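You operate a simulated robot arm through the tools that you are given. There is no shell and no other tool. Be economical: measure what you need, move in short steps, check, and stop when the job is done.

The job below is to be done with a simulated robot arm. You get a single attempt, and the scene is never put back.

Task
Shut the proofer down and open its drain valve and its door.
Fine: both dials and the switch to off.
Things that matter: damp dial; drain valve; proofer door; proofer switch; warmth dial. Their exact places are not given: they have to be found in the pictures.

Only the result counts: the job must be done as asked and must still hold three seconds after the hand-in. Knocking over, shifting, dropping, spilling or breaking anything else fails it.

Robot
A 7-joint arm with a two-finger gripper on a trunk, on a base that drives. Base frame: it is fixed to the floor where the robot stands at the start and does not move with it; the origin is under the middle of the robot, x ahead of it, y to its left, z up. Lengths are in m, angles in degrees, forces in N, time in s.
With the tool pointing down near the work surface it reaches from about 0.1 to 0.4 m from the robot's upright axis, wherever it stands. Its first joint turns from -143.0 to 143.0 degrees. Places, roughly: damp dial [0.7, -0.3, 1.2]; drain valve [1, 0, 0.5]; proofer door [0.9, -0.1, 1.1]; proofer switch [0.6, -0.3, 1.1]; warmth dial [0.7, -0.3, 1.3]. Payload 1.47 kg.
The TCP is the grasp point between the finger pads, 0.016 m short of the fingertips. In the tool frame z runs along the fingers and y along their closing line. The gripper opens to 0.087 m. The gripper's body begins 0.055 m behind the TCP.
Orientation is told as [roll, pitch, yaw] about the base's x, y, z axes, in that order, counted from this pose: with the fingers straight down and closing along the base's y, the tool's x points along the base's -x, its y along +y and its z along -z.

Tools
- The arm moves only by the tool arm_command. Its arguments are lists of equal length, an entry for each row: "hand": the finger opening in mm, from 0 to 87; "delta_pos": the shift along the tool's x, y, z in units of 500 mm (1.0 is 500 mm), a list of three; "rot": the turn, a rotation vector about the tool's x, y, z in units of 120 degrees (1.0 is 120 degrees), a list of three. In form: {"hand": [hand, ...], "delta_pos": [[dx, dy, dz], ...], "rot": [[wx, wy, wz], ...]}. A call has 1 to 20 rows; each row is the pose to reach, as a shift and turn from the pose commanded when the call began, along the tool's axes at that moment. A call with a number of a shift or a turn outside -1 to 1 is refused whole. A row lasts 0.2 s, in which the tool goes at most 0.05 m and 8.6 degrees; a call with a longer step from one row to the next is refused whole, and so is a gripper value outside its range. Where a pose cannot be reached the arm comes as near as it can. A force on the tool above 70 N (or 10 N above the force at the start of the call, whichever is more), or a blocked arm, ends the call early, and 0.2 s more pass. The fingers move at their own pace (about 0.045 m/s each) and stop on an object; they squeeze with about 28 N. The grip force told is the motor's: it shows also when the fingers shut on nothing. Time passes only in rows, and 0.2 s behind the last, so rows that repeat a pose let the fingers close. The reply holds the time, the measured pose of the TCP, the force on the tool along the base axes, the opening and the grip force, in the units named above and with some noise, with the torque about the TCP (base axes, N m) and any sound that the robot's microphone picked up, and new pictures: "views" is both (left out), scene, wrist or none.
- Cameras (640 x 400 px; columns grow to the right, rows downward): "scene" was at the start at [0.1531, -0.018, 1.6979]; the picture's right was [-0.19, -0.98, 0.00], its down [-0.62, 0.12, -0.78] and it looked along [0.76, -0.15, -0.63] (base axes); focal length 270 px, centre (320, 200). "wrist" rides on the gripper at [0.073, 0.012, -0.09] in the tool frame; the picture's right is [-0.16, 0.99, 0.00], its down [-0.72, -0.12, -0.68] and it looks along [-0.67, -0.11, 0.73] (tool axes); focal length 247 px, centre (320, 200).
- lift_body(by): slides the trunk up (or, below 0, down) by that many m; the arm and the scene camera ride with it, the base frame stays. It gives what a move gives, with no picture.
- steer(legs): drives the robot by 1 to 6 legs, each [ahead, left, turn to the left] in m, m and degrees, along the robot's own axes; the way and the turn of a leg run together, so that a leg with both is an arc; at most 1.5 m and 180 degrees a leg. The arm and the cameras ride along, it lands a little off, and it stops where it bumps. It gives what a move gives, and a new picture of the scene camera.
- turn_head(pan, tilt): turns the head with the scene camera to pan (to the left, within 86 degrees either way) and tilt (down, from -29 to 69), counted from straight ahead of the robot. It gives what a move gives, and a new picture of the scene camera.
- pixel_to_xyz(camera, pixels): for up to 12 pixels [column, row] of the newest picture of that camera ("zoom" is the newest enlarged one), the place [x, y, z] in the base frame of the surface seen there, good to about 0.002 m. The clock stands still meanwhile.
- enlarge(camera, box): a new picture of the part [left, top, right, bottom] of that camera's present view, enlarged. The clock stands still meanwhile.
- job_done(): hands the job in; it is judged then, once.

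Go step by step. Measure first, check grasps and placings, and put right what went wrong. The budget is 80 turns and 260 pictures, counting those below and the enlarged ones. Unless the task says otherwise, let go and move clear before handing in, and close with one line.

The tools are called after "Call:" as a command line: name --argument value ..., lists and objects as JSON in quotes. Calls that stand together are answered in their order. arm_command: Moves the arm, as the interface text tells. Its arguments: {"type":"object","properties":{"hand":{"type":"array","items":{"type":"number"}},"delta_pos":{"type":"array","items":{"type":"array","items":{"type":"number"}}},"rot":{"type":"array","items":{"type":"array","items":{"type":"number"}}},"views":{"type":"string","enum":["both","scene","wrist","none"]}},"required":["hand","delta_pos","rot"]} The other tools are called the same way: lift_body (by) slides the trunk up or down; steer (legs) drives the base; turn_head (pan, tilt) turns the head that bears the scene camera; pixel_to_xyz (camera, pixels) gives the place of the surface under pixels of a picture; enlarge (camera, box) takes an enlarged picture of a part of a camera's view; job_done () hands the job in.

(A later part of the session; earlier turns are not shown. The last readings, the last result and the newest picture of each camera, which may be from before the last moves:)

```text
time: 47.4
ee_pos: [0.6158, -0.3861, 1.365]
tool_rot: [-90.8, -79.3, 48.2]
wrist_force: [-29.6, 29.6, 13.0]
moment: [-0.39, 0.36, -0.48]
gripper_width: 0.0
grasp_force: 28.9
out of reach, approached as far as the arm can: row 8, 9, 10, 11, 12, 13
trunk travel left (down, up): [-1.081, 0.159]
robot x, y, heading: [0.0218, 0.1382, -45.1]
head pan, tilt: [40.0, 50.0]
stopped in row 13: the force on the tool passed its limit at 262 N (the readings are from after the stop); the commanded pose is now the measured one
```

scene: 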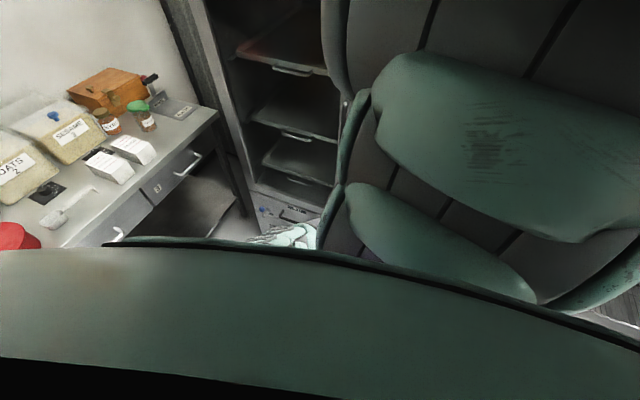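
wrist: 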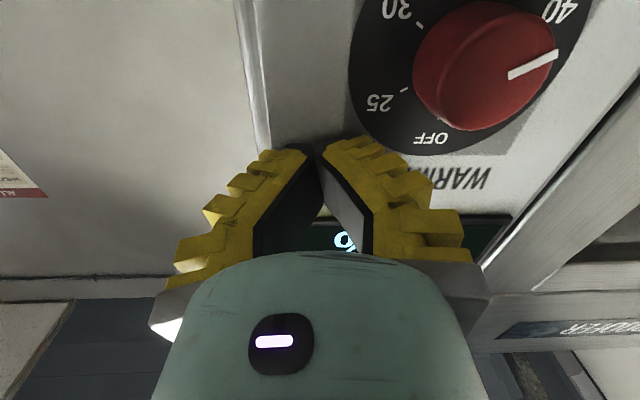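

The arm hit its reach limit past roll 0 and slid off; the knob still reads 40. I retreat, then drive closer by 0.07.

Call:
arm_command --hand '[0, 20, 65, 65, 65]' --delta_pos '[[0, 0, -0.06], [0, 0, -0.12], [0, 0, -0.2], [0, 0, -0.28], [0, 0, -0.28]]' --rot '[[0, 0, 0], [0, 0, 0], [0, 0, 0], [0, 0, 0], [0, 0, 0]]' --views "none"

Call:
steer --legs '[[0.07, 0, 0]]'

Call:
arm_command --hand '[65]' --delta_pos '[[0, 0, 0]]' --rot '[[0, 0, 0]]' --views "wrist"

```text
time: 48.6
ee_pos: [0.5116, -0.2929, 1.366]
tool_rot: [-91.0, -79.4, 48.5]
wrist_force: [0.7, 0.1, 0.1]
moment: [0.0, -0.01, 0.0]
gripper_width: 0.069
grasp_force: 2.6
trunk travel left (down, up): [-1.081, 0.159]
robot x, y, heading: [0.0223, 0.1381, -45.2]
head pan, tilt: [40.0, 50.0]
```

```text
time: 49.6
ee_pos: [0.5612, -0.3419, 1.3645]
tool_rot: [-90.5, -79.3, 48.1]
wrist_force: [-0.5, -0.2, 0.1]
moment: [0.03, -0.02, -0.03]
gripper_width: 0.0691
grasp_force: 2.9
trunk travel left (down, up): [-1.081, 0.159]
robot x, y, heading: [0.0731, 0.0905, -45.4]
head pan, tilt: [40.0, 50.0]
```

scene: 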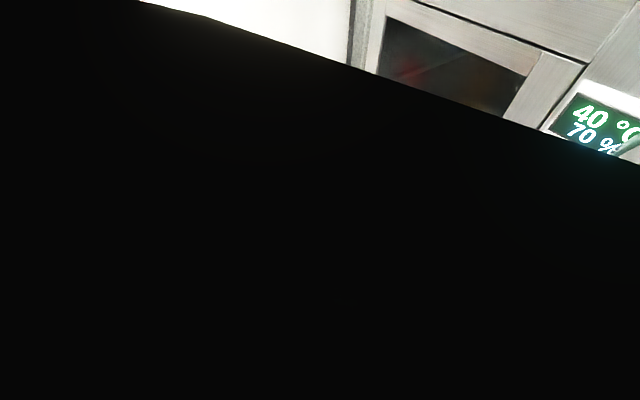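

```text
time: 50.0
ee_pos: [0.56, -0.3422, 1.3655]
tool_rot: [-90.6, -79.3, 48.3]
wrist_force: [0.0, -0.3, -0.3]
moment: [-0.02, 0.04, 0.02]
gripper_width: 0.0686
grasp_force: 2.5
trunk travel left (down, up): [-1.081, 0.159]
robot x, y, heading: [0.0696, 0.0889, -45.2]
head pan, tilt: [40.0, 50.0]
```

wrist: 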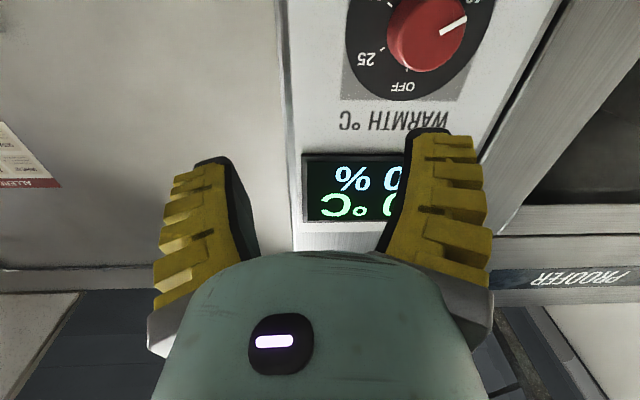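

Restore alignment with the knob: shift to t 0.214, z 1.313, heading fix, then roll to +60°.

Call:
arm_command --hand '[65, 65, 65]' --delta_pos '[[0.027, 0.0458, 0.0017], [0.054, 0.0917, 0.0033], [0.081, 0.1375, 0.005]]' --rot '[[0.0066, 0.0012, 0], [0.0131, 0.0025, 0], [0.0197, 0.0037, 0]]' --views "none"

Call:
arm_command --hand '[65, 65, 65, 65, 65, 65, 65, 65, 65, 65]' --delta_pos '[[0, 0, 0], [0, 0, 0], [0, 0, 0], [0, 0, 0], [0, 0, 0], [0, 0, 0], [0, 0, 0], [0, 0, 0], [0, 0, 0], [0, 0, 0]]' --rot '[[0, 0, 0.059], [0, 0, 0.118], [0, 0, 0.177], [0, 0, 0.236], [0, 0, 0.295], [0, 0, 0.354], [0, 0, 0.413], [0, 0, 0.472], [0, 0, 0.531], [0, 0, 0.589]]' --views "wrist"

```text
time: 50.8
ee_pos: [0.6031, -0.2997, 1.313]
tool_rot: [-90.3, -79.4, 45.7]
wrist_force: [-0.1, 0.4, -0.5]
moment: [0.01, -0.01, -0.01]
gripper_width: 0.069
grasp_force: 3.1
trunk travel left (down, up): [-1.081, 0.159]
robot x, y, heading: [0.0757, 0.0891, -45.4]
head pan, tilt: [40.0, 50.0]
```

```text
time: 53.0
ee_pos: [0.6031, -0.2992, 1.3126]
tool_rot: [90.0, -29.7, -134.7]
wrist_force: [0.6, 0.4, -1.0]
moment: [-0.02, 0.02, -0.04]
gripper_width: 0.0689
grasp_force: 2.9
trunk travel left (down, up): [-1.081, 0.159]
robot x, y, heading: [0.0721, 0.0896, -45.2]
head pan, tilt: [40.0, 50.0]
```

wrist: 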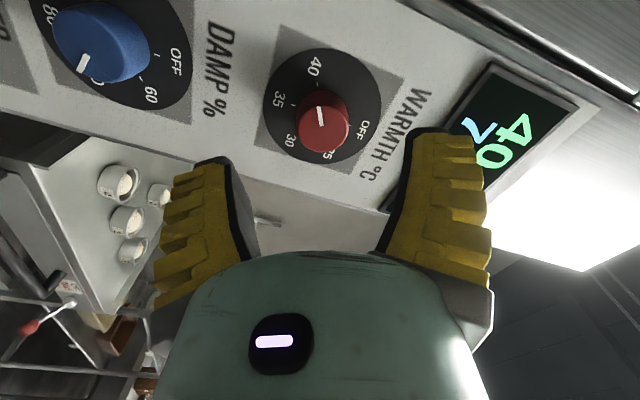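

Aligned. Advance, grip, and turn 60° CCW in one go, then look.

Call:
arm_command --hand '[65, 65, 0, 0, 0, 0, 0, 0, 0, 0, 0, 0, 0, 0]' --delta_pos '[[0, 0, 0.064], [0, 0, 0.128], [0, 0, 0.128], [0, 0, 0.128], [0, 0, 0.128], [0, 0, 0.128], [0, 0, 0.128], [0, 0, 0.128], [0, 0, 0.128], [0, 0, 0.128], [0, 0, 0.128], [0, 0, 0.128], [0, 0, 0.128], [0, 0, 0.128]]' --rot '[[0, 0, 0], [0, 0, 0], [0, 0, 0], [0, 0, 0], [0, 0, 0], [0, 0, 0], [0, 0, -0.0625], [0, 0, -0.125], [0, 0, -0.1875], [0, 0, -0.25], [0, 0, -0.3125], [0, 0, -0.375], [0, 0, -0.4375], [0, 0, -0.5]]' --views "wrist"

```text
time: 56.0
ee_pos: [0.6477, -0.346, 1.3136]
tool_rot: [-128.1, -89.7, 83.3]
wrist_force: [-22.9, 8.8, 18.6]
moment: [-0.11, -0.22, -0.12]
gripper_width: 0.0289
grasp_force: 30.3
trunk travel left (down, up): [-1.081, 0.159]
robot x, y, heading: [0.0705, 0.0849, -45.1]
head pan, tilt: [40.0, 50.0]
```

wrist: 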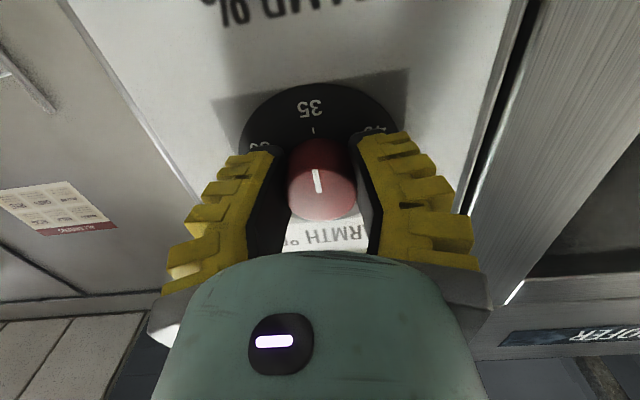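

It works: pointer now at 35. Regrip at +60° and do another 60° stroke.

Call:
arm_command --hand '[65, 65, 65, 65, 65, 65, 65, 65, 65, 0, 0, 0, 0, 0, 0, 0, 0, 0, 0, 0]' --delta_pos '[[0, 0, 0], [0, 0, -0.03], [0, 0, -0.04], [0, 0, -0.04], [0, 0, -0.04], [0, 0, -0.04], [0, 0, -0.04], [0, 0, -0.04], [0, 0, 0], [0, 0, 0], [0, 0, 0], [0, 0, 0], [0, 0, 0], [0, 0, 0], [0, 0, 0], [0, 0, 0], [0, 0, 0], [0, 0, 0], [0, 0, 0], [0, 0, 0]]' --rot '[[0, 0, 0], [0, 0, 0], [0, 0, 0.0714], [0, 0, 0.1428], [0, 0, 0.2142], [0, 0, 0.2857], [0, 0, 0.3571], [0, 0, 0.4285], [0, 0, 0.5], [0, 0, 0.5], [0, 0, 0.5], [0, 0, 0.5], [0, 0, 0.5], [0, 0, 0.4286], [0, 0, 0.3572], [0, 0, 0.2858], [0, 0, 0.2144], [0, 0, 0.143], [0, 0, 0.0716], [0, 0, 0.0002]]' --views "wrist"

```text
time: 60.2
ee_pos: [0.6479, -0.3468, 1.3129]
tool_rot: [-134.0, -89.8, 89.2]
wrist_force: [-14.0, 3.2, 11.7]
moment: [-0.37, -0.39, 0.03]
gripper_width: 0.0286
grasp_force: 29.8
trunk travel left (down, up): [-1.081, 0.159]
robot x, y, heading: [0.0691, 0.0914, -45.7]
head pan, tilt: [40.0, 50.0]
```

wrist: 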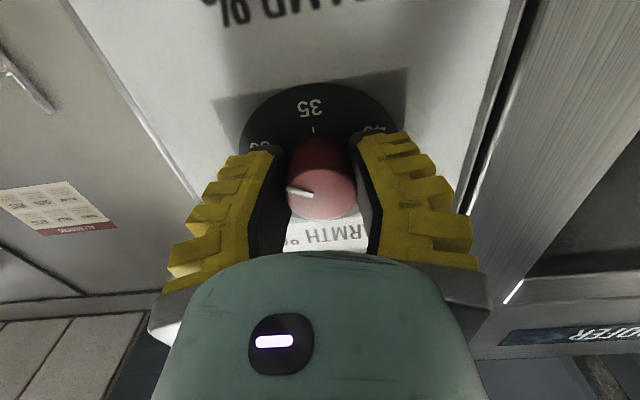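

Pointer now near 30. Repeat the stroke.

Call:
arm_command --hand '[65, 65, 65, 65, 65, 65, 65, 65, 65, 0, 0, 0, 0, 0, 0, 0, 0, 0, 0, 0]' --delta_pos '[[0, 0, 0], [0, 0, -0.03], [0, 0, -0.04], [0, 0, -0.04], [0, 0, -0.04], [0, 0, -0.04], [0, 0, -0.04], [0, 0, -0.04], [0, 0, 0], [0, 0, 0], [0, 0, 0], [0, 0, 0], [0, 0, 0], [0, 0, 0], [0, 0, 0], [0, 0, 0], [0, 0, 0], [0, 0, 0], [0, 0, 0], [0, 0, 0]]' --rot '[[0, 0, 0], [0, 0, 0], [0, 0, 0.0714], [0, 0, 0.1428], [0, 0, 0.2142], [0, 0, 0.2857], [0, 0, 0.3571], [0, 0, 0.4285], [0, 0, 0.5], [0, 0, 0.5], [0, 0, 0.5], [0, 0, 0.5], [0, 0, 0.5], [0, 0, 0.4286], [0, 0, 0.3572], [0, 0, 0.2858], [0, 0, 0.2144], [0, 0, 0.143], [0, 0, 0.0716], [0, 0, 0.0002]]' --views "wrist"

Call:
enlarge --camera "wrist" --box '[220, 70, 420, 250]'

```text
time: 64.4
ee_pos: [0.6486, -0.3448, 1.3136]
tool_rot: [-148.9, -89.7, 104.1]
wrist_force: [-19.9, 9.5, 21.9]
moment: [-0.16, -0.19, -0.1]
gripper_width: 0.0286
grasp_force: 29.6
trunk travel left (down, up): [-1.081, 0.159]
robot x, y, heading: [0.068, 0.0898, -45.1]
head pan, tilt: [40.0, 50.0]
```

wrist: 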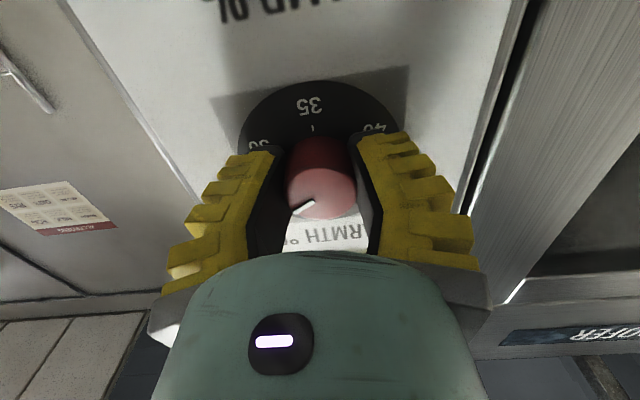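

```text
2.22 times, centred on (320, 160) of wrist
```

zoom: 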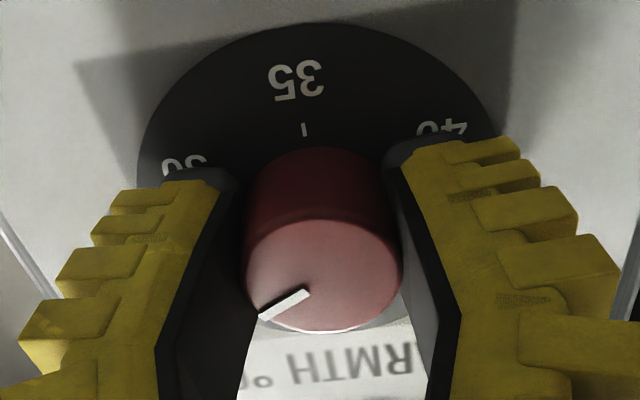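

Pointer now about 25. One more stroke, then back off to read it.

Call:
arm_command --hand '[65, 65, 65, 65, 65, 65, 65, 65, 65, 0, 0, 0, 0, 0, 0, 0, 0, 0, 0, 0]' --delta_pos '[[0, 0, 0], [0, 0, -0.03], [0, 0, -0.04], [0, 0, -0.04], [0, 0, -0.04], [0, 0, -0.04], [0, 0, -0.04], [0, 0, -0.04], [0, 0, 0], [0, 0, 0], [0, 0, 0], [0, 0, 0], [0, 0, 0], [0, 0, 0], [0, 0, 0], [0, 0, 0], [0, 0, 0], [0, 0, 0], [0, 0, 0], [0, 0, 0]]' --rot '[[0, 0, 0], [0, 0, 0], [0, 0, 0.0714], [0, 0, 0.1428], [0, 0, 0.2142], [0, 0, 0.2857], [0, 0, 0.3571], [0, 0, 0.4285], [0, 0, 0.5], [0, 0, 0.5], [0, 0, 0.5], [0, 0, 0.5], [0, 0, 0.5], [0, 0, 0.4286], [0, 0, 0.3572], [0, 0, 0.2858], [0, 0, 0.2144], [0, 0, 0.143], [0, 0, 0.0716], [0, 0, 0.0002]]' --views "none"

Call:
arm_command --hand '[65, 65, 65, 65]' --delta_pos '[[0, 0, 0], [0, 0, 0], [0, 0, -0.08], [0, 0, -0.13]]' --rot '[[0, 0, 0], [0, 0, 0], [0, 0, 0], [0, 0, 0]]' --views "wrist"

Call:
enlarge --camera "wrist" --box '[240, 50, 440, 250]'

```text
time: 68.6
ee_pos: [0.6478, -0.345, 1.3124]
tool_rot: [-106.7, -89.8, 61.9]
wrist_force: [-10.4, 0.8, 4.6]
moment: [-0.37, -0.43, 0.03]
gripper_width: 0.0283
grasp_force: 30.3
trunk travel left (down, up): [-1.081, 0.159]
robot x, y, heading: [0.0718, 0.0909, -45.3]
head pan, tilt: [40.0, 50.0]
```

```text
time: 69.6
ee_pos: [0.6027, -0.2981, 1.3143]
tool_rot: [135.9, -89.8, 179.5]
wrist_force: [-0.6, -0.6, -0.3]
moment: [-0.03, -0.01, 0.04]
gripper_width: 0.0692
grasp_force: 2.9
trunk travel left (down, up): [-1.081, 0.159]
robot x, y, heading: [0.0711, 0.0906, -45.2]
head pan, tilt: [40.0, 50.0]
```

wrist: 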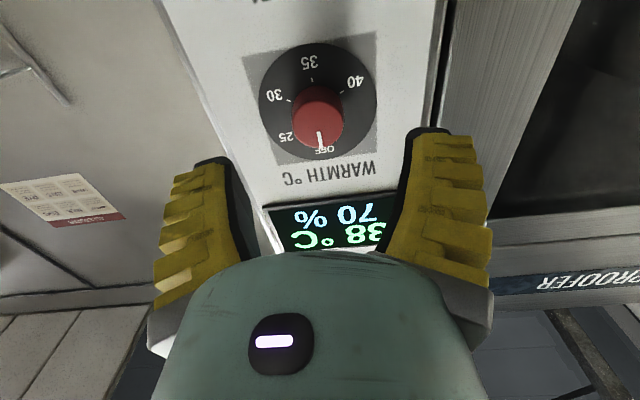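

```text
2.00 times, centred on (340, 150) of wrist
```

zoom: 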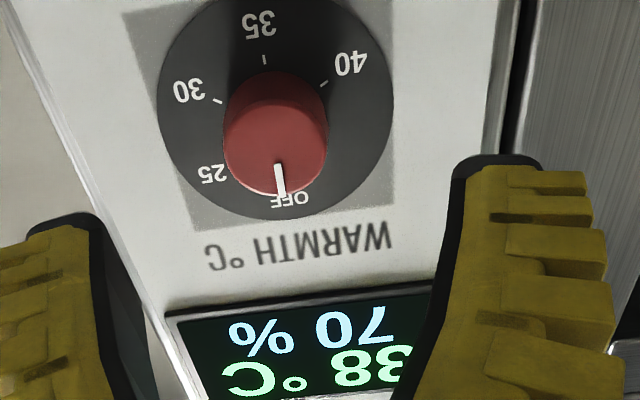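

Warmth is at OFF and the display temperature is falling. Lower the trunk to the damp dial and roll to +60°.

Call:
lift_body --by -0.13

Call:
arm_command --hand '[65, 65, 65, 65, 65, 65, 65, 65]' --delta_pos '[[0, 0, 0], [0, 0, 0], [0, 0, 0], [0, 0, 0], [0, 0, 0], [0, 0, 0], [0, 0, 0], [0, 0, 0]]' --rot '[[0, 0, 0.0625], [0, 0, 0.125], [0, 0, 0.1875], [0, 0, 0.25], [0, 0, 0.3125], [0, 0, 0.375], [0, 0, 0.4375], [0, 0, 0.5]]' --views "wrist"

Call:
pixel_to_xyz --camera "wrist" --pixels '[[322, 140], [382, 90], [265, 140], [345, 55], [300, 160], [130, 60], [100, 40], [120, 100]]'

```text
time: 71.2
ee_pos: [0.6028, -0.2982, 1.1852]
tool_rot: [135.4, -90.0, 179.9]
wrist_force: [-0.1, -0.1, -0.7]
moment: [0.01, 0.03, -0.01]
gripper_width: 0.0692
grasp_force: 2.9
trunk travel left (down, up): [-0.951, 0.289]
robot x, y, heading: [0.0657, 0.0928, -45.3]
head pan, tilt: [40.0, 50.0]
```

```text
time: 73.0
ee_pos: [0.5999, -0.2974, 1.184]
tool_rot: [90.1, -29.6, -134.9]
wrist_force: [0.5, 0.1, 0.5]
moment: [0.05, 0.0, -0.03]
gripper_width: 0.0694
grasp_force: 2.8
trunk travel left (down, up): [-0.951, 0.289]
robot x, y, heading: [0.0676, 0.0913, -45.1]
head pan, tilt: [40.0, 50.0]
```

wrist: 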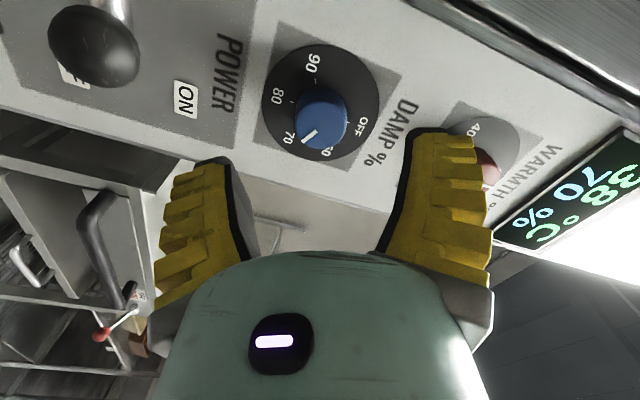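

```text
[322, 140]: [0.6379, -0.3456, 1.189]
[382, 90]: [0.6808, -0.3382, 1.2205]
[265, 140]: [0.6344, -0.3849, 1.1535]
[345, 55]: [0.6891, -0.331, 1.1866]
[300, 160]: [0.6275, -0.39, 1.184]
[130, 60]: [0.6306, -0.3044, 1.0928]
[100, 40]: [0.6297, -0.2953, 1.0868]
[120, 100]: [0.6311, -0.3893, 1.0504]
```

Aligned within ~1 mm with the damp knob (pointer at 70). Advance, grip, turn 60°.

Call:
arm_command --hand '[65, 65, 0, 0, 0, 0, 0, 0, 0, 0, 0, 0, 0, 0]' --delta_pos '[[0.0017, 0.001, 0.068], [0.0017, 0.001, 0.135], [0.0017, 0.001, 0.135], [0.0017, 0.001, 0.135], [0.0017, 0.001, 0.135], [0.0017, 0.001, 0.135], [0.0017, 0.001, 0.135], [0.0017, 0.001, 0.135], [0.0017, 0.001, 0.135], [0.0017, 0.001, 0.135], [0.0017, 0.001, 0.135], [0.0017, 0.001, 0.135], [0.0017, 0.001, 0.135], [0.0017, 0.001, 0.135]]' --rot '[[0, 0, 0], [0, 0, 0], [0, 0, 0], [0, 0, 0], [0, 0, 0], [0, 0, 0], [0, 0, -0.0625], [0, 0, -0.125], [0, 0, -0.1875], [0, 0, -0.25], [0, 0, -0.3125], [0, 0, -0.375], [0, 0, -0.4375], [0, 0, -0.5]]' --views "wrist"

```text
time: 76.0
ee_pos: [0.6489, -0.346, 1.1833]
tool_rot: [-92.3, -89.9, 47.4]
wrist_force: [-9.4, -1.6, -1.1]
moment: [-0.14, -0.2, -0.01]
gripper_width: 0.0244
grasp_force: 30.2
trunk travel left (down, up): [-0.951, 0.289]
robot x, y, heading: [0.0687, 0.0909, -45.3]
head pan, tilt: [40.0, 50.0]
```

wrist: 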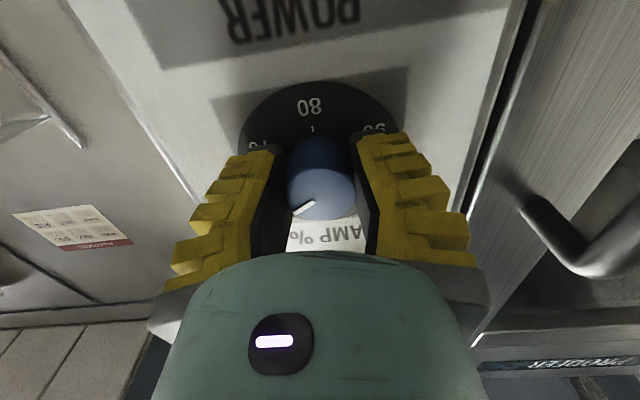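

Pointer at 60 now. Second stroke, then back off and read.

Call:
arm_command --hand '[65, 65, 65, 65, 65, 65, 65, 65, 65, 0, 0, 0, 0, 0, 0, 0, 0, 0, 0, 0]' --delta_pos '[[0, 0, 0], [0, 0, -0.03], [0, 0, -0.04], [0, 0, -0.04], [0, 0, -0.04], [0, 0, -0.04], [0, 0, -0.04], [0, 0, -0.04], [0, 0, 0], [0, 0, 0], [0, 0, 0], [0, 0, 0], [0, 0, 0], [0, 0, 0], [0, 0, 0], [0, 0, 0], [0, 0, 0], [0, 0, 0], [0, 0, 0], [0, 0, 0]]' --rot '[[0, 0, 0], [0, 0, 0], [0, 0, 0.0714], [0, 0, 0.1428], [0, 0, 0.2142], [0, 0, 0.2857], [0, 0, 0.3571], [0, 0, 0.4285], [0, 0, 0.5], [0, 0, 0.5], [0, 0, 0.5], [0, 0, 0.5], [0, 0, 0.5], [0, 0, 0.4286], [0, 0, 0.3572], [0, 0, 0.2858], [0, 0, 0.2144], [0, 0, 0.143], [0, 0, 0.0716], [0, 0, 0.0002]]' --views "none"

Call:
arm_command --hand '[65, 65, 65, 65]' --delta_pos '[[0, 0, 0], [0, 0, 0], [0, 0, -0.08], [0, 0, -0.16]]' --rot '[[0, 0, 0], [0, 0, 0], [0, 0, 0], [0, 0, 0]]' --views "wrist"

Call:
enlarge --camera "wrist" --box '[240, 0, 440, 250]'

```text
time: 80.2
ee_pos: [0.6477, -0.3456, 1.1831]
tool_rot: [-98.6, -89.9, 53.6]
wrist_force: [-15.8, 2.7, 2.0]
moment: [0.08, -0.06, -0.01]
gripper_width: 0.0256
grasp_force: 30.4
trunk travel left (down, up): [-0.951, 0.289]
robot x, y, heading: [0.074, 0.0914, -45.3]
head pan, tilt: [40.0, 50.0]
```

```text
time: 81.2
ee_pos: [0.5906, -0.2881, 1.1849]
tool_rot: [128.9, -89.9, -173.7]
wrist_force: [-0.6, 0.2, -0.3]
moment: [-0.01, 0.02, 0.01]
gripper_width: 0.0689
grasp_force: 2.3
trunk travel left (down, up): [-0.951, 0.289]
robot x, y, heading: [0.0714, 0.0884, -45.3]
head pan, tilt: [40.0, 50.0]
```

wrist: 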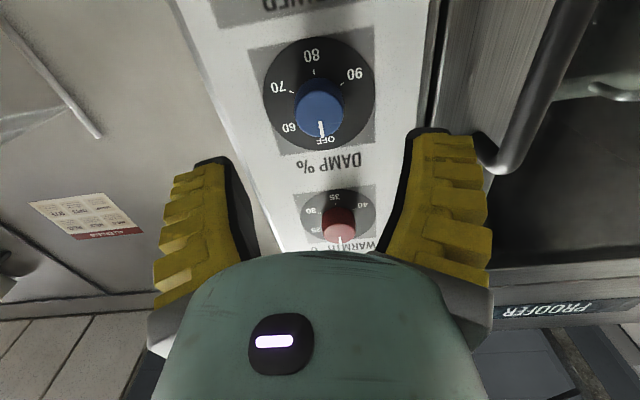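

```text
1.60 times, centred on (340, 125) of wrist
```

zoom: 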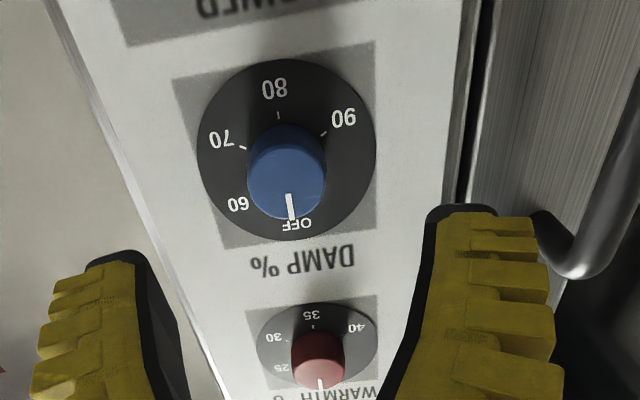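

Both dials at OFF. Now back off 0.06 and lower the trunk to view the switch.

Call:
arm_command --hand '[65, 65]' --delta_pos '[[0, 0, -0.07], [0, 0, -0.12]]' --rot '[[0, 0, 0], [0, 0, 0]]' --views "none"

Call:
lift_body --by -0.12

Call:
enlarge --camera "wrist" --box '[230, 0, 450, 250]'

```text
time: 81.8
ee_pos: [0.5504, -0.2468, 1.1841]
tool_rot: [116.8, -89.8, -161.6]
wrist_force: [1.1, -0.8, 0.1]
moment: [0.01, -0.01, 0.01]
gripper_width: 0.0689
grasp_force: 2.5
trunk travel left (down, up): [-0.951, 0.289]
robot x, y, heading: [0.0717, 0.0926, -45.2]
head pan, tilt: [40.0, 50.0]
```

```text
time: 83.2
ee_pos: [0.551, -0.2443, 1.0644]
tool_rot: [126.4, -90.0, -171.2]
wrist_force: [-0.7, -0.4, 0.5]
moment: [0.0, 0.01, 0.01]
gripper_width: 0.0689
grasp_force: 3.0
trunk travel left (down, up): [-0.831, 0.409]
robot x, y, heading: [0.0714, 0.0874, -45.0]
head pan, tilt: [40.0, 50.0]
```

```text
1.60 times, centred on (340, 125) of wrist
```

zoom: 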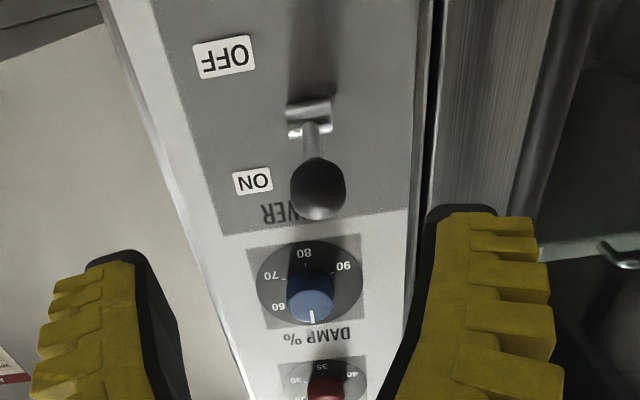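

The toggle is a ball lever tilted up (ON). Measure the ball and pivot.

Call:
pixel_to_xyz --camera "zoom" --pixels '[[318, 185], [318, 215], [318, 165], [298, 190], [338, 190], [312, 135], [310, 105], [318, 145], [250, 180], [225, 55]]'

```text
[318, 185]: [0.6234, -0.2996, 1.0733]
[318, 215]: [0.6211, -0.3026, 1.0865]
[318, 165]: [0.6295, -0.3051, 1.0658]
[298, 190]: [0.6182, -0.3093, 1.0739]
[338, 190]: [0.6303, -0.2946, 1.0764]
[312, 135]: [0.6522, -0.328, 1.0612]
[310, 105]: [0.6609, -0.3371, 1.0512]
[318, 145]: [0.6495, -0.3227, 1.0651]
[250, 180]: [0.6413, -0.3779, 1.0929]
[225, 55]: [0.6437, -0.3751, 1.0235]
```

Ball centre ≈ d 0.666, t 0.229, z 1.08; pivot z ≈1.057. Close the fingers, raise the trunk above the ball, move in over it.

Call:
lift_body --by 0.06

Call:
arm_command --hand '[0, 0, 0, 0, 0]' --delta_pos '[[0, 0.024, 0], [0, 0.024, 0], [0, 0.024, 0.06], [0, 0.024, 0.13], [0, 0.024, 0.19]]' --rot '[[0, 0, 0], [0, 0, 0], [0, 0, 0], [0, 0, 0], [0, 0, 0]]' --views "wrist"

```text
time: 84.2
ee_pos: [0.5522, -0.2446, 1.124]
tool_rot: [122.4, -89.9, -167.1]
wrist_force: [-0.2, -0.2, -0.5]
moment: [0.01, 0.0, 0.04]
gripper_width: 0.069
grasp_force: 3.0
trunk travel left (down, up): [-0.891, 0.349]
robot x, y, heading: [0.0662, 0.0884, -45.5]
head pan, tilt: [40.0, 50.0]
```

```text
time: 85.5
ee_pos: [0.6273, -0.3047, 1.1249]
tool_rot: [106.5, -89.8, -151.1]
wrist_force: [-0.4, 0.2, 0.3]
moment: [0.03, 0.01, -0.02]
gripper_width: 0.0002
grasp_force: 28.2
trunk travel left (down, up): [-0.891, 0.349]
robot x, y, heading: [0.0707, 0.0936, -45.2]
head pan, tilt: [40.0, 50.0]
```

wrist: 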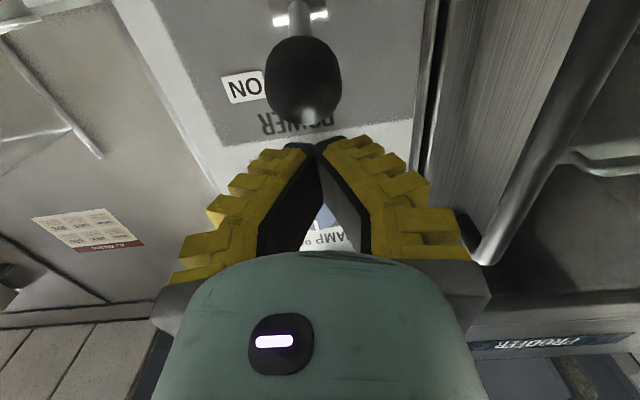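

In position above the ball. Sweep down 0.07.

Call:
arm_command --hand '[0, 0, 0, 0, 0, 0, 0]' --delta_pos '[[0.02, 0, 0], [0.04, 0, 0], [0.06, 0, 0], [0.08, 0, 0], [0.1, 0, 0], [0.12, 0, 0], [0.14, 0, 0]]' --rot '[[0, 0, 0], [0, 0, 0], [0, 0, 0], [0, 0, 0], [0, 0, 0], [0, 0, 0], [0, 0, 0]]' --views "wrist"

```text
time: 87.0
ee_pos: [0.6274, -0.3054, 1.0738]
tool_rot: [124.6, -89.9, -169.4]
wrist_force: [-1.1, -0.5, 0.1]
moment: [0.01, -0.01, 0.01]
gripper_width: 0.0003
grasp_force: 28.2
out of reach, approached as far as the arm can: row 6, 7
trunk travel left (down, up): [-0.891, 0.349]
robot x, y, heading: [0.0701, 0.0896, -45.1]
head pan, tilt: [40.0, 50.0]
```

wrist: 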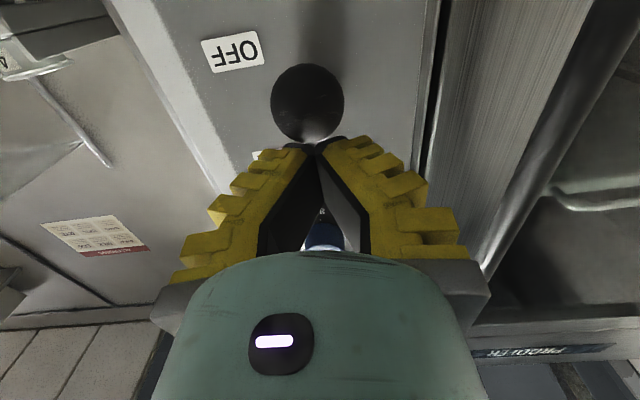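

The lever moved down; the arm hit its window, so I continue 0.02 with the trunk, then retract and look.

Call:
lift_body --by -0.022

Call:
arm_command --hand '[0, 0, 0, 0]' --delta_pos '[[0, 0, 0], [0, 0, -0.06], [0, 0, -0.12], [0, 0, -0.2]]' --rot '[[0, 0, 0], [0, 0, 0], [0, 0, 0], [0, 0, 0]]' --views "wrist"

Call:
enlarge --camera "wrist" --box '[230, 0, 450, 250]'

```text
time: 87.7
ee_pos: [0.6325, -0.3111, 1.0655]
tool_rot: [165.1, -88.0, 150.2]
wrist_force: [-5.3, 3.2, 63.9]
moment: [0.13, 0.12, 0.01]
gripper_width: 0.0062
grasp_force: 28.5
trunk travel left (down, up): [-0.869, 0.371]
robot x, y, heading: [0.0696, 0.0896, -45.2]
head pan, tilt: [40.0, 50.0]
```

```text
time: 88.7
ee_pos: [0.5555, -0.2341, 1.0507]
tool_rot: [-29.0, -90.0, -15.7]
wrist_force: [0.1, -0.3, 0.3]
moment: [0.01, 0.01, 0.04]
gripper_width: 0.0
grasp_force: 28.0
trunk travel left (down, up): [-0.869, 0.371]
robot x, y, heading: [0.071, 0.0916, -45.1]
head pan, tilt: [40.0, 50.0]
```

wrist: 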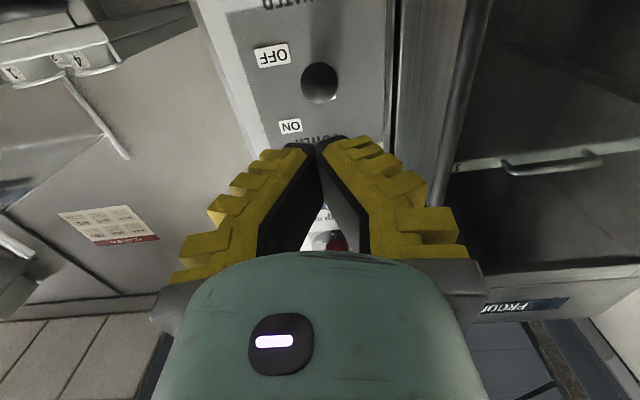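

```text
1.60 times, centred on (340, 125) of wrist
```

zoom: 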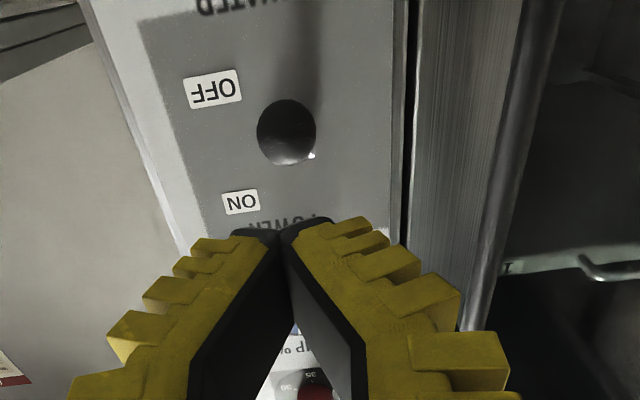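

Measure the ball's new place to decide whether it's fully OFF.

Call:
pixel_to_xyz --camera "zoom" --pixels '[[287, 132], [287, 105], [287, 158], [265, 132], [310, 132], [212, 90], [240, 202], [300, 40], [430, 150]]'

```text
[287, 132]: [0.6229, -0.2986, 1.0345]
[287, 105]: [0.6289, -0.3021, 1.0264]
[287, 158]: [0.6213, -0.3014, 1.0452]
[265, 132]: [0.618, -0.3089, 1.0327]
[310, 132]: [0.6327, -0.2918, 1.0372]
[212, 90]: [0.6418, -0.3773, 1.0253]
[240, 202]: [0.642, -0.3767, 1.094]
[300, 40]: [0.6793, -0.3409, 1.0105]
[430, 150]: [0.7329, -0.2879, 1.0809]
```

Ball z≈1.037, mirrored about the pivot (1.058): the switch is OFF. Next the valve; look at the space to the left and the display.

Call:
turn_head --pan 65 --tilt 40

Call:
pixel_to_xyz --camera "scene" --pixels '[[100, 200], [200, 200], [300, 150], [250, 250], [150, 300], [400, 200], [50, 350]]'

```text
time: 89.6
ee_pos: [0.5578, -0.2343, 1.0509]
tool_rot: [117.6, -89.8, -162.4]
wrist_force: [-0.7, 0.1, 0.2]
moment: [0.0, 0.04, 0.01]
gripper_width: 0.0002
grasp_force: 28.3
trunk travel left (down, up): [-0.869, 0.371]
robot x, y, heading: [0.0723, 0.0935, -44.9]
head pan, tilt: [65.0, 40.0]
```

scene: 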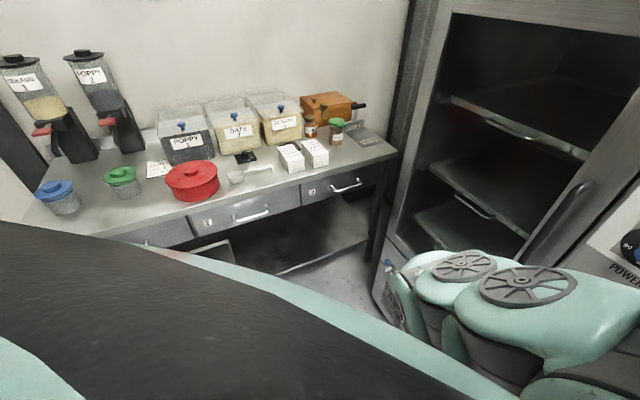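

```text
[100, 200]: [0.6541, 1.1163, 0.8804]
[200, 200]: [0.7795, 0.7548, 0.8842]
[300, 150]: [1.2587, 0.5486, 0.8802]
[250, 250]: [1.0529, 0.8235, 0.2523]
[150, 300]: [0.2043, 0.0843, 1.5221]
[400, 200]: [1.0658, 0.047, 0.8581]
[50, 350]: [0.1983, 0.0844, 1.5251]
```

Call:
enlarge --camera "scene" --box '[360, 230, 430, 330]'

Call:
pixel_to_xyz --camera "scene" --pixels '[[396, 154], [330, 178], [240, 203], [110, 240], [388, 265], [405, 300], [560, 210], [590, 190], [530, 260]]'

```text
4.00 times, centred on (395, 280) of scene
```

zoom: 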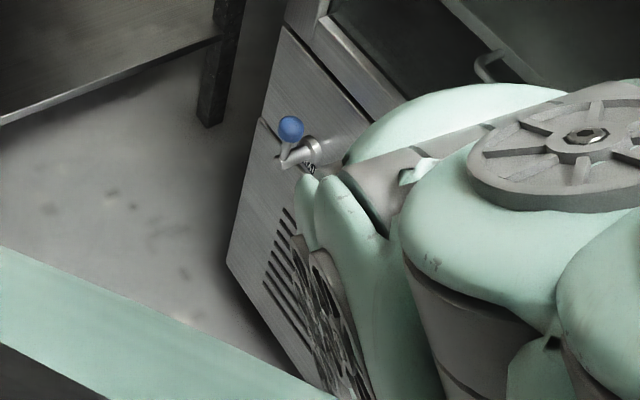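

```text
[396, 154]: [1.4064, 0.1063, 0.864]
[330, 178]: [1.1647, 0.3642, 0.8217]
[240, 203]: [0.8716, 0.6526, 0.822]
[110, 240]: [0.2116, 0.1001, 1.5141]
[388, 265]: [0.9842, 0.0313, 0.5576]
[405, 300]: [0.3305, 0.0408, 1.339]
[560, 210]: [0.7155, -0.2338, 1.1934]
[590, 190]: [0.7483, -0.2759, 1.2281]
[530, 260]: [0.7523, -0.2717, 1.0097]
```

Bench edge is at t≈1.08 (clear). Valve ball at t 0.718, d 0.674, z 0.558. Drive left 0.46 and lower the trunk 0.5.

Call:
steer --legs '[[-0.03, 0.46, 0]]'

Call:
lift_body --by -0.5

Call:
arm_command --hand '[30, 60]' --delta_pos '[[0, 0, 0], [0, 0, 0]]' --rot '[[0, 0, 0], [0, 0, 0]]' --views "both"

```text
time: 92.4
ee_pos: [0.861, 0.1113, 1.0515]
tool_rot: [120.6, -89.7, -165.3]
wrist_force: [1.0, 1.1, 0.8]
moment: [-0.01, -0.01, 0.01]
gripper_width: 0.0001
grasp_force: 28.0
trunk travel left (down, up): [-0.869, 0.371]
robot x, y, heading: [0.3744, 0.4344, -45.1]
head pan, tilt: [65.0, 40.0]
```

scene: 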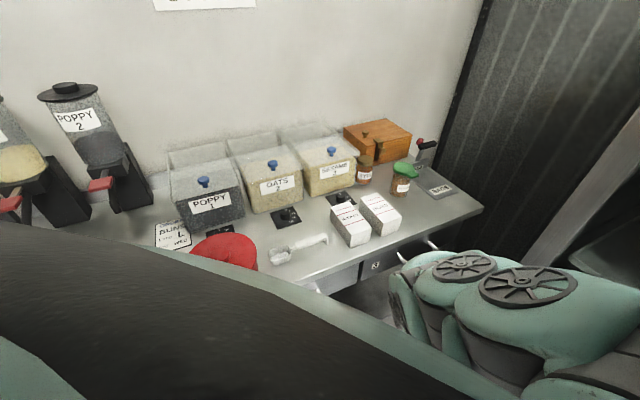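

```text
refused: -0.5 is not a number from -0.4 to 0.4
```

```text
time: 93.0
ee_pos: [0.8612, 0.1116, 1.0527]
tool_rot: [125.9, -89.8, -170.2]
wrist_force: [-0.6, 0.3, 0.0]
moment: [0.02, 0.0, 0.0]
gripper_width: 0.0645
grasp_force: 3.4
trunk travel left (down, up): [-0.869, 0.371]
robot x, y, heading: [0.3734, 0.4369, -45.2]
head pan, tilt: [65.0, 40.0]
```

scene: 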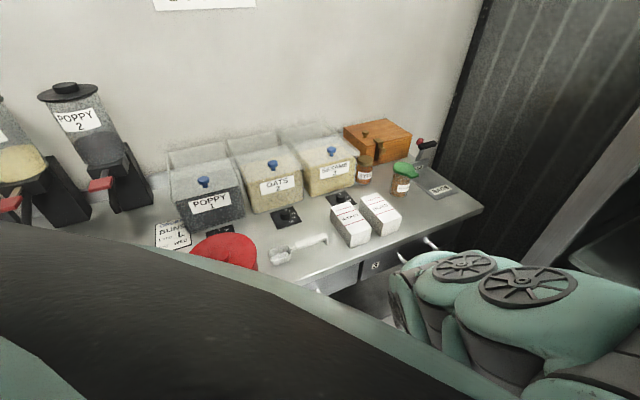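
wrist: 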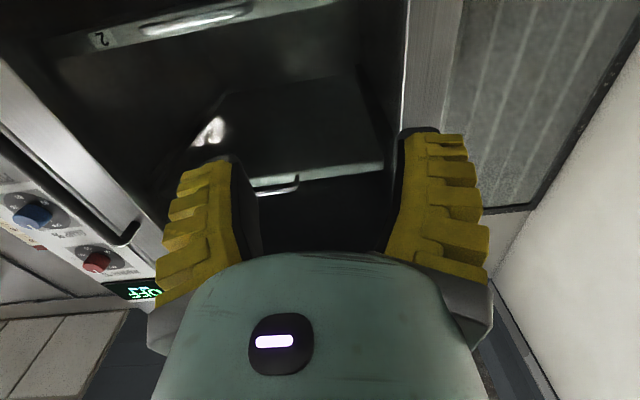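

The display in the wrist view seems to show "OFF" (145,290). Lower the trunk in two steps.

Call:
enlarge --camera "wrist" --box '[0, 170, 180, 310]'

Call:
lift_body --by -0.4

Call:
lift_body --by -0.17

Call:
arm_command --hand '[65]' --delta_pos '[[0, 0, 0]]' --rot '[[0, 0, 0]]' --views "wrist"

```text
2.86 times, centred on (90, 240) of wrist
```

zoom: 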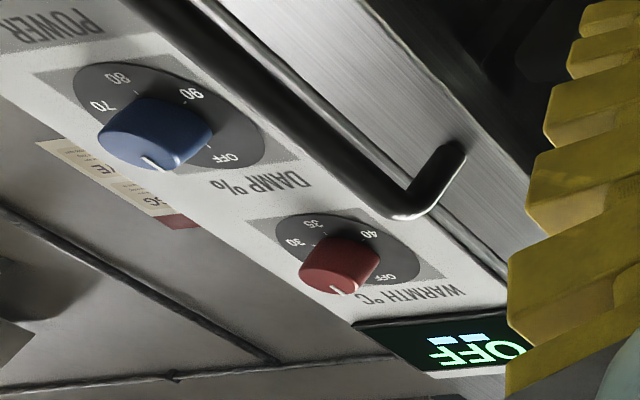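

```text
time: 96.8
ee_pos: [0.8613, 0.1116, 0.6506]
tool_rot: [122.4, -89.8, -166.8]
wrist_force: [-0.3, -0.1, -0.8]
moment: [-0.02, -0.01, -0.02]
gripper_width: 0.0647
grasp_force: 3.8
trunk travel left (down, up): [-0.469, 0.771]
robot x, y, heading: [0.3724, 0.4361, -45.2]
head pan, tilt: [65.0, 40.0]
```

```text
time: 98.7
ee_pos: [0.8614, 0.1128, 0.4819]
tool_rot: [122.4, -89.8, -166.9]
wrist_force: [0.2, 0.3, -0.7]
moment: [0.02, -0.01, -0.01]
gripper_width: 0.0646
grasp_force: 3.0
trunk travel left (down, up): [-0.299, 0.941]
robot x, y, heading: [0.371, 0.4353, -44.7]
head pan, tilt: [65.0, 40.0]
```

```text
time: 99.1
ee_pos: [0.8619, 0.112, 0.4807]
tool_rot: [124.1, -89.8, -168.4]
wrist_force: [-0.4, -0.7, -0.6]
moment: [-0.01, 0.03, 0.0]
gripper_width: 0.0693
grasp_force: 3.0
trunk travel left (down, up): [-0.299, 0.941]
robot x, y, heading: [0.3749, 0.438, -45.2]
head pan, tilt: [65.0, 40.0]
```

wrist: 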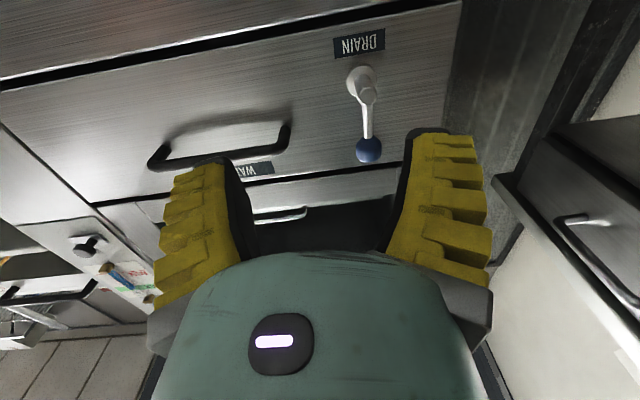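

Display says OFF – good. The valve lever points up with blue ball (368,150) about a pivot (363,85). Zoom and measure.

Call:
enlarge --camera "wrist" --box '[320, 20, 430, 180]'

Call:
pixel_to_xyz --camera "wrist" --pixels '[[368, 150], [360, 150], [377, 150], [368, 142], [366, 120], [366, 95], [360, 75], [367, 88], [290, 130], [155, 160], [358, 43]]'

```text
2.50 times, centred on (375, 100) of wrist
```

zoom: 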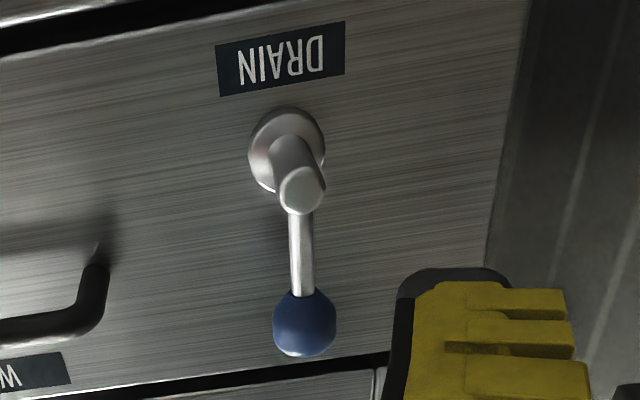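

```text
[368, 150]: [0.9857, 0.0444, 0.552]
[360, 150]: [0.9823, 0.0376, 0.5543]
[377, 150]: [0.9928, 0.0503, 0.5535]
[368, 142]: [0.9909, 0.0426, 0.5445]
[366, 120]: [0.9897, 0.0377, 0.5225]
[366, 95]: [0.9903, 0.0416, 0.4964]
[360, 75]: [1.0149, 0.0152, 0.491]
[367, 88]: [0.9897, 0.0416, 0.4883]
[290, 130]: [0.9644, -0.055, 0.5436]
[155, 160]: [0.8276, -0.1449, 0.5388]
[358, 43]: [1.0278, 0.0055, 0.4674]
```

Valve pivot axis along d at t 0.7296, z 0.490; ball at t 0.728, z 0.553, lever length ~0.065. I place the closed fingers just right of the ball to push it round.

Call:
arm_command --hand '[0, 0, 0, 0, 0, 0, 0]' --delta_pos '[[-0.07, 0.02, 0], [-0.14, 0.02, 0], [-0.14, 0.02, 0], [-0.14, 0.02, 0.07], [-0.14, 0.02, 0.14], [-0.14, 0.02, 0.21], [-0.14, 0.02, 0.278]]' --rot '[[0, 0, 0], [0, 0, 0], [0, 0, 0], [0, 0, 0], [0, 0, 0], [0, 0, 0], [0, 0, 0]]' --views "wrist"

```text
time: 100.7
ee_pos: [0.962, 0.0204, 0.5503]
tool_rot: [131.0, -89.9, -175.4]
wrist_force: [-6.5, -0.1, 1.2]
moment: [-0.01, -0.06, 0.05]
gripper_width: 0.0002
grasp_force: 27.7
trunk travel left (down, up): [-0.299, 0.941]
robot x, y, heading: [0.3747, 0.4381, -45.1]
head pan, tilt: [65.0, 40.0]
```

wrist: 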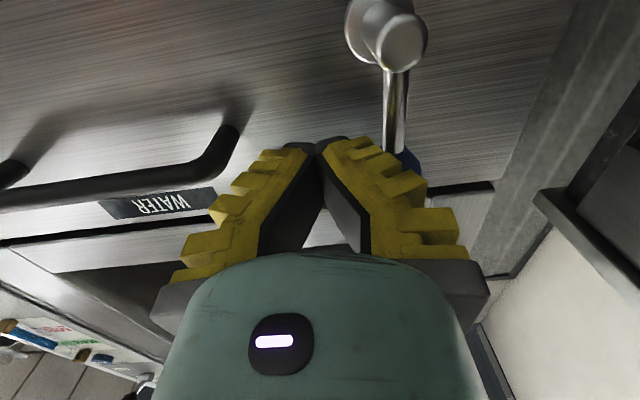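

Push left (counter-clockwise) about 45° first and check the force.

Call:
arm_command --hand '[0, 0, 0, 0, 0]' --delta_pos '[[-0.008, 0.03, 0], [-0.0168, 0.0594, 0], [-0.0166, 0.076, 0], [-0.0164, 0.0924, 0], [-0.0082, 0.125, 0]]' --rot '[[0, 0, 0], [0, 0, 0], [0, 0, 0], [0, 0, 0], [0, 0, 0]]' --views "wrist"

```text
time: 101.9
ee_pos: [0.9618, 0.0262, 0.5531]
tool_rot: [-65.8, -89.6, 19.1]
wrist_force: [-50.0, -31.7, -18.2]
moment: [0.05, 0.04, -0.27]
gripper_width: 0.0
grasp_force: 28.0
out of reach, approached as far as the arm can: row 4, 5
trunk travel left (down, up): [-0.299, 0.941]
robot x, y, heading: [0.3736, 0.4362, -44.9]
head pan, tilt: [65.0, 40.0]
```

wrist: 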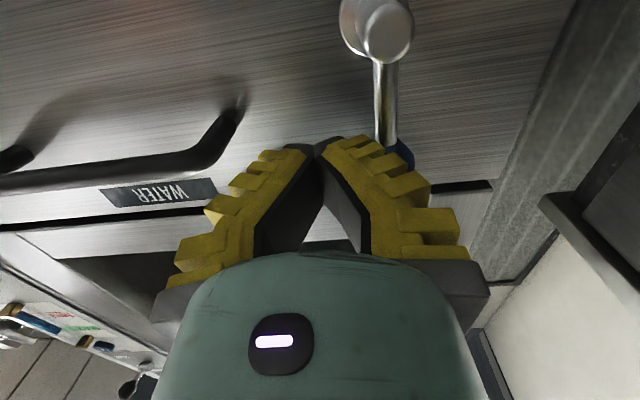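

No movement at ~59 N, so it turns the other way. Retract, go to the ball's left side.

Call:
arm_command --hand '[0, 0, 0]' --delta_pos '[[0, -0.03, 0], [0, -0.04, -0.08], [0, -0.04, -0.16]]' --rot '[[0, 0, 0], [0, 0, 0], [0, 0, 0]]' --views "wrist"

Call:
pixel_to_xyz --camera "wrist" --pixels '[[390, 120], [380, 60]]'

```text
time: 102.7
ee_pos: [0.9177, 0.0929, 0.5608]
tool_rot: [143.9, -89.7, 171.9]
wrist_force: [-1.2, 0.1, 0.6]
moment: [-0.03, -0.04, 0.06]
gripper_width: 0.0
grasp_force: 27.9
trunk travel left (down, up): [-0.299, 0.941]
robot x, y, heading: [0.375, 0.4372, -44.9]
head pan, tilt: [65.0, 40.0]
```

wrist: 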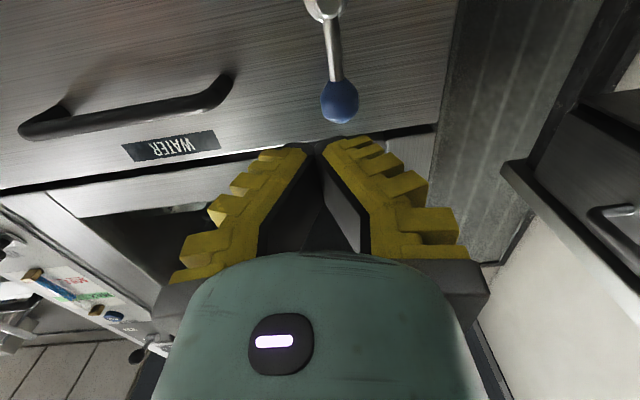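

```text
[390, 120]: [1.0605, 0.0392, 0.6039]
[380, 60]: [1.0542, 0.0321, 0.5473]
```

Lever still up. Move to its left side and advance.

Call:
arm_command --hand '[0, 0, 0, 0]' --delta_pos '[[0.016, 0.085, 0], [0.016, 0.085, 0.055], [0.016, 0.085, 0.11], [0.016, 0.085, 0.166]]' --rot '[[0, 0, 0], [0, 0, 0], [0, 0, 0], [0, 0, 0]]' --views "wrist"

```text
time: 103.7
ee_pos: [0.9753, 0.0954, 0.5525]
tool_rot: [119.3, -90.0, -163.8]
wrist_force: [-0.5, 0.0, -0.6]
moment: [-0.02, 0.01, 0.0]
gripper_width: 0.0
grasp_force: 27.8
out of reach, approached as far as the arm can: row 3, 4
trunk travel left (down, up): [-0.299, 0.941]
robot x, y, heading: [0.3724, 0.4354, -44.9]
head pan, tilt: [65.0, 40.0]
```

wrist: 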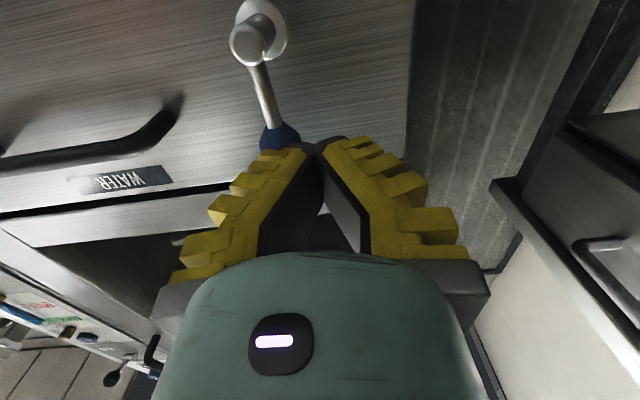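

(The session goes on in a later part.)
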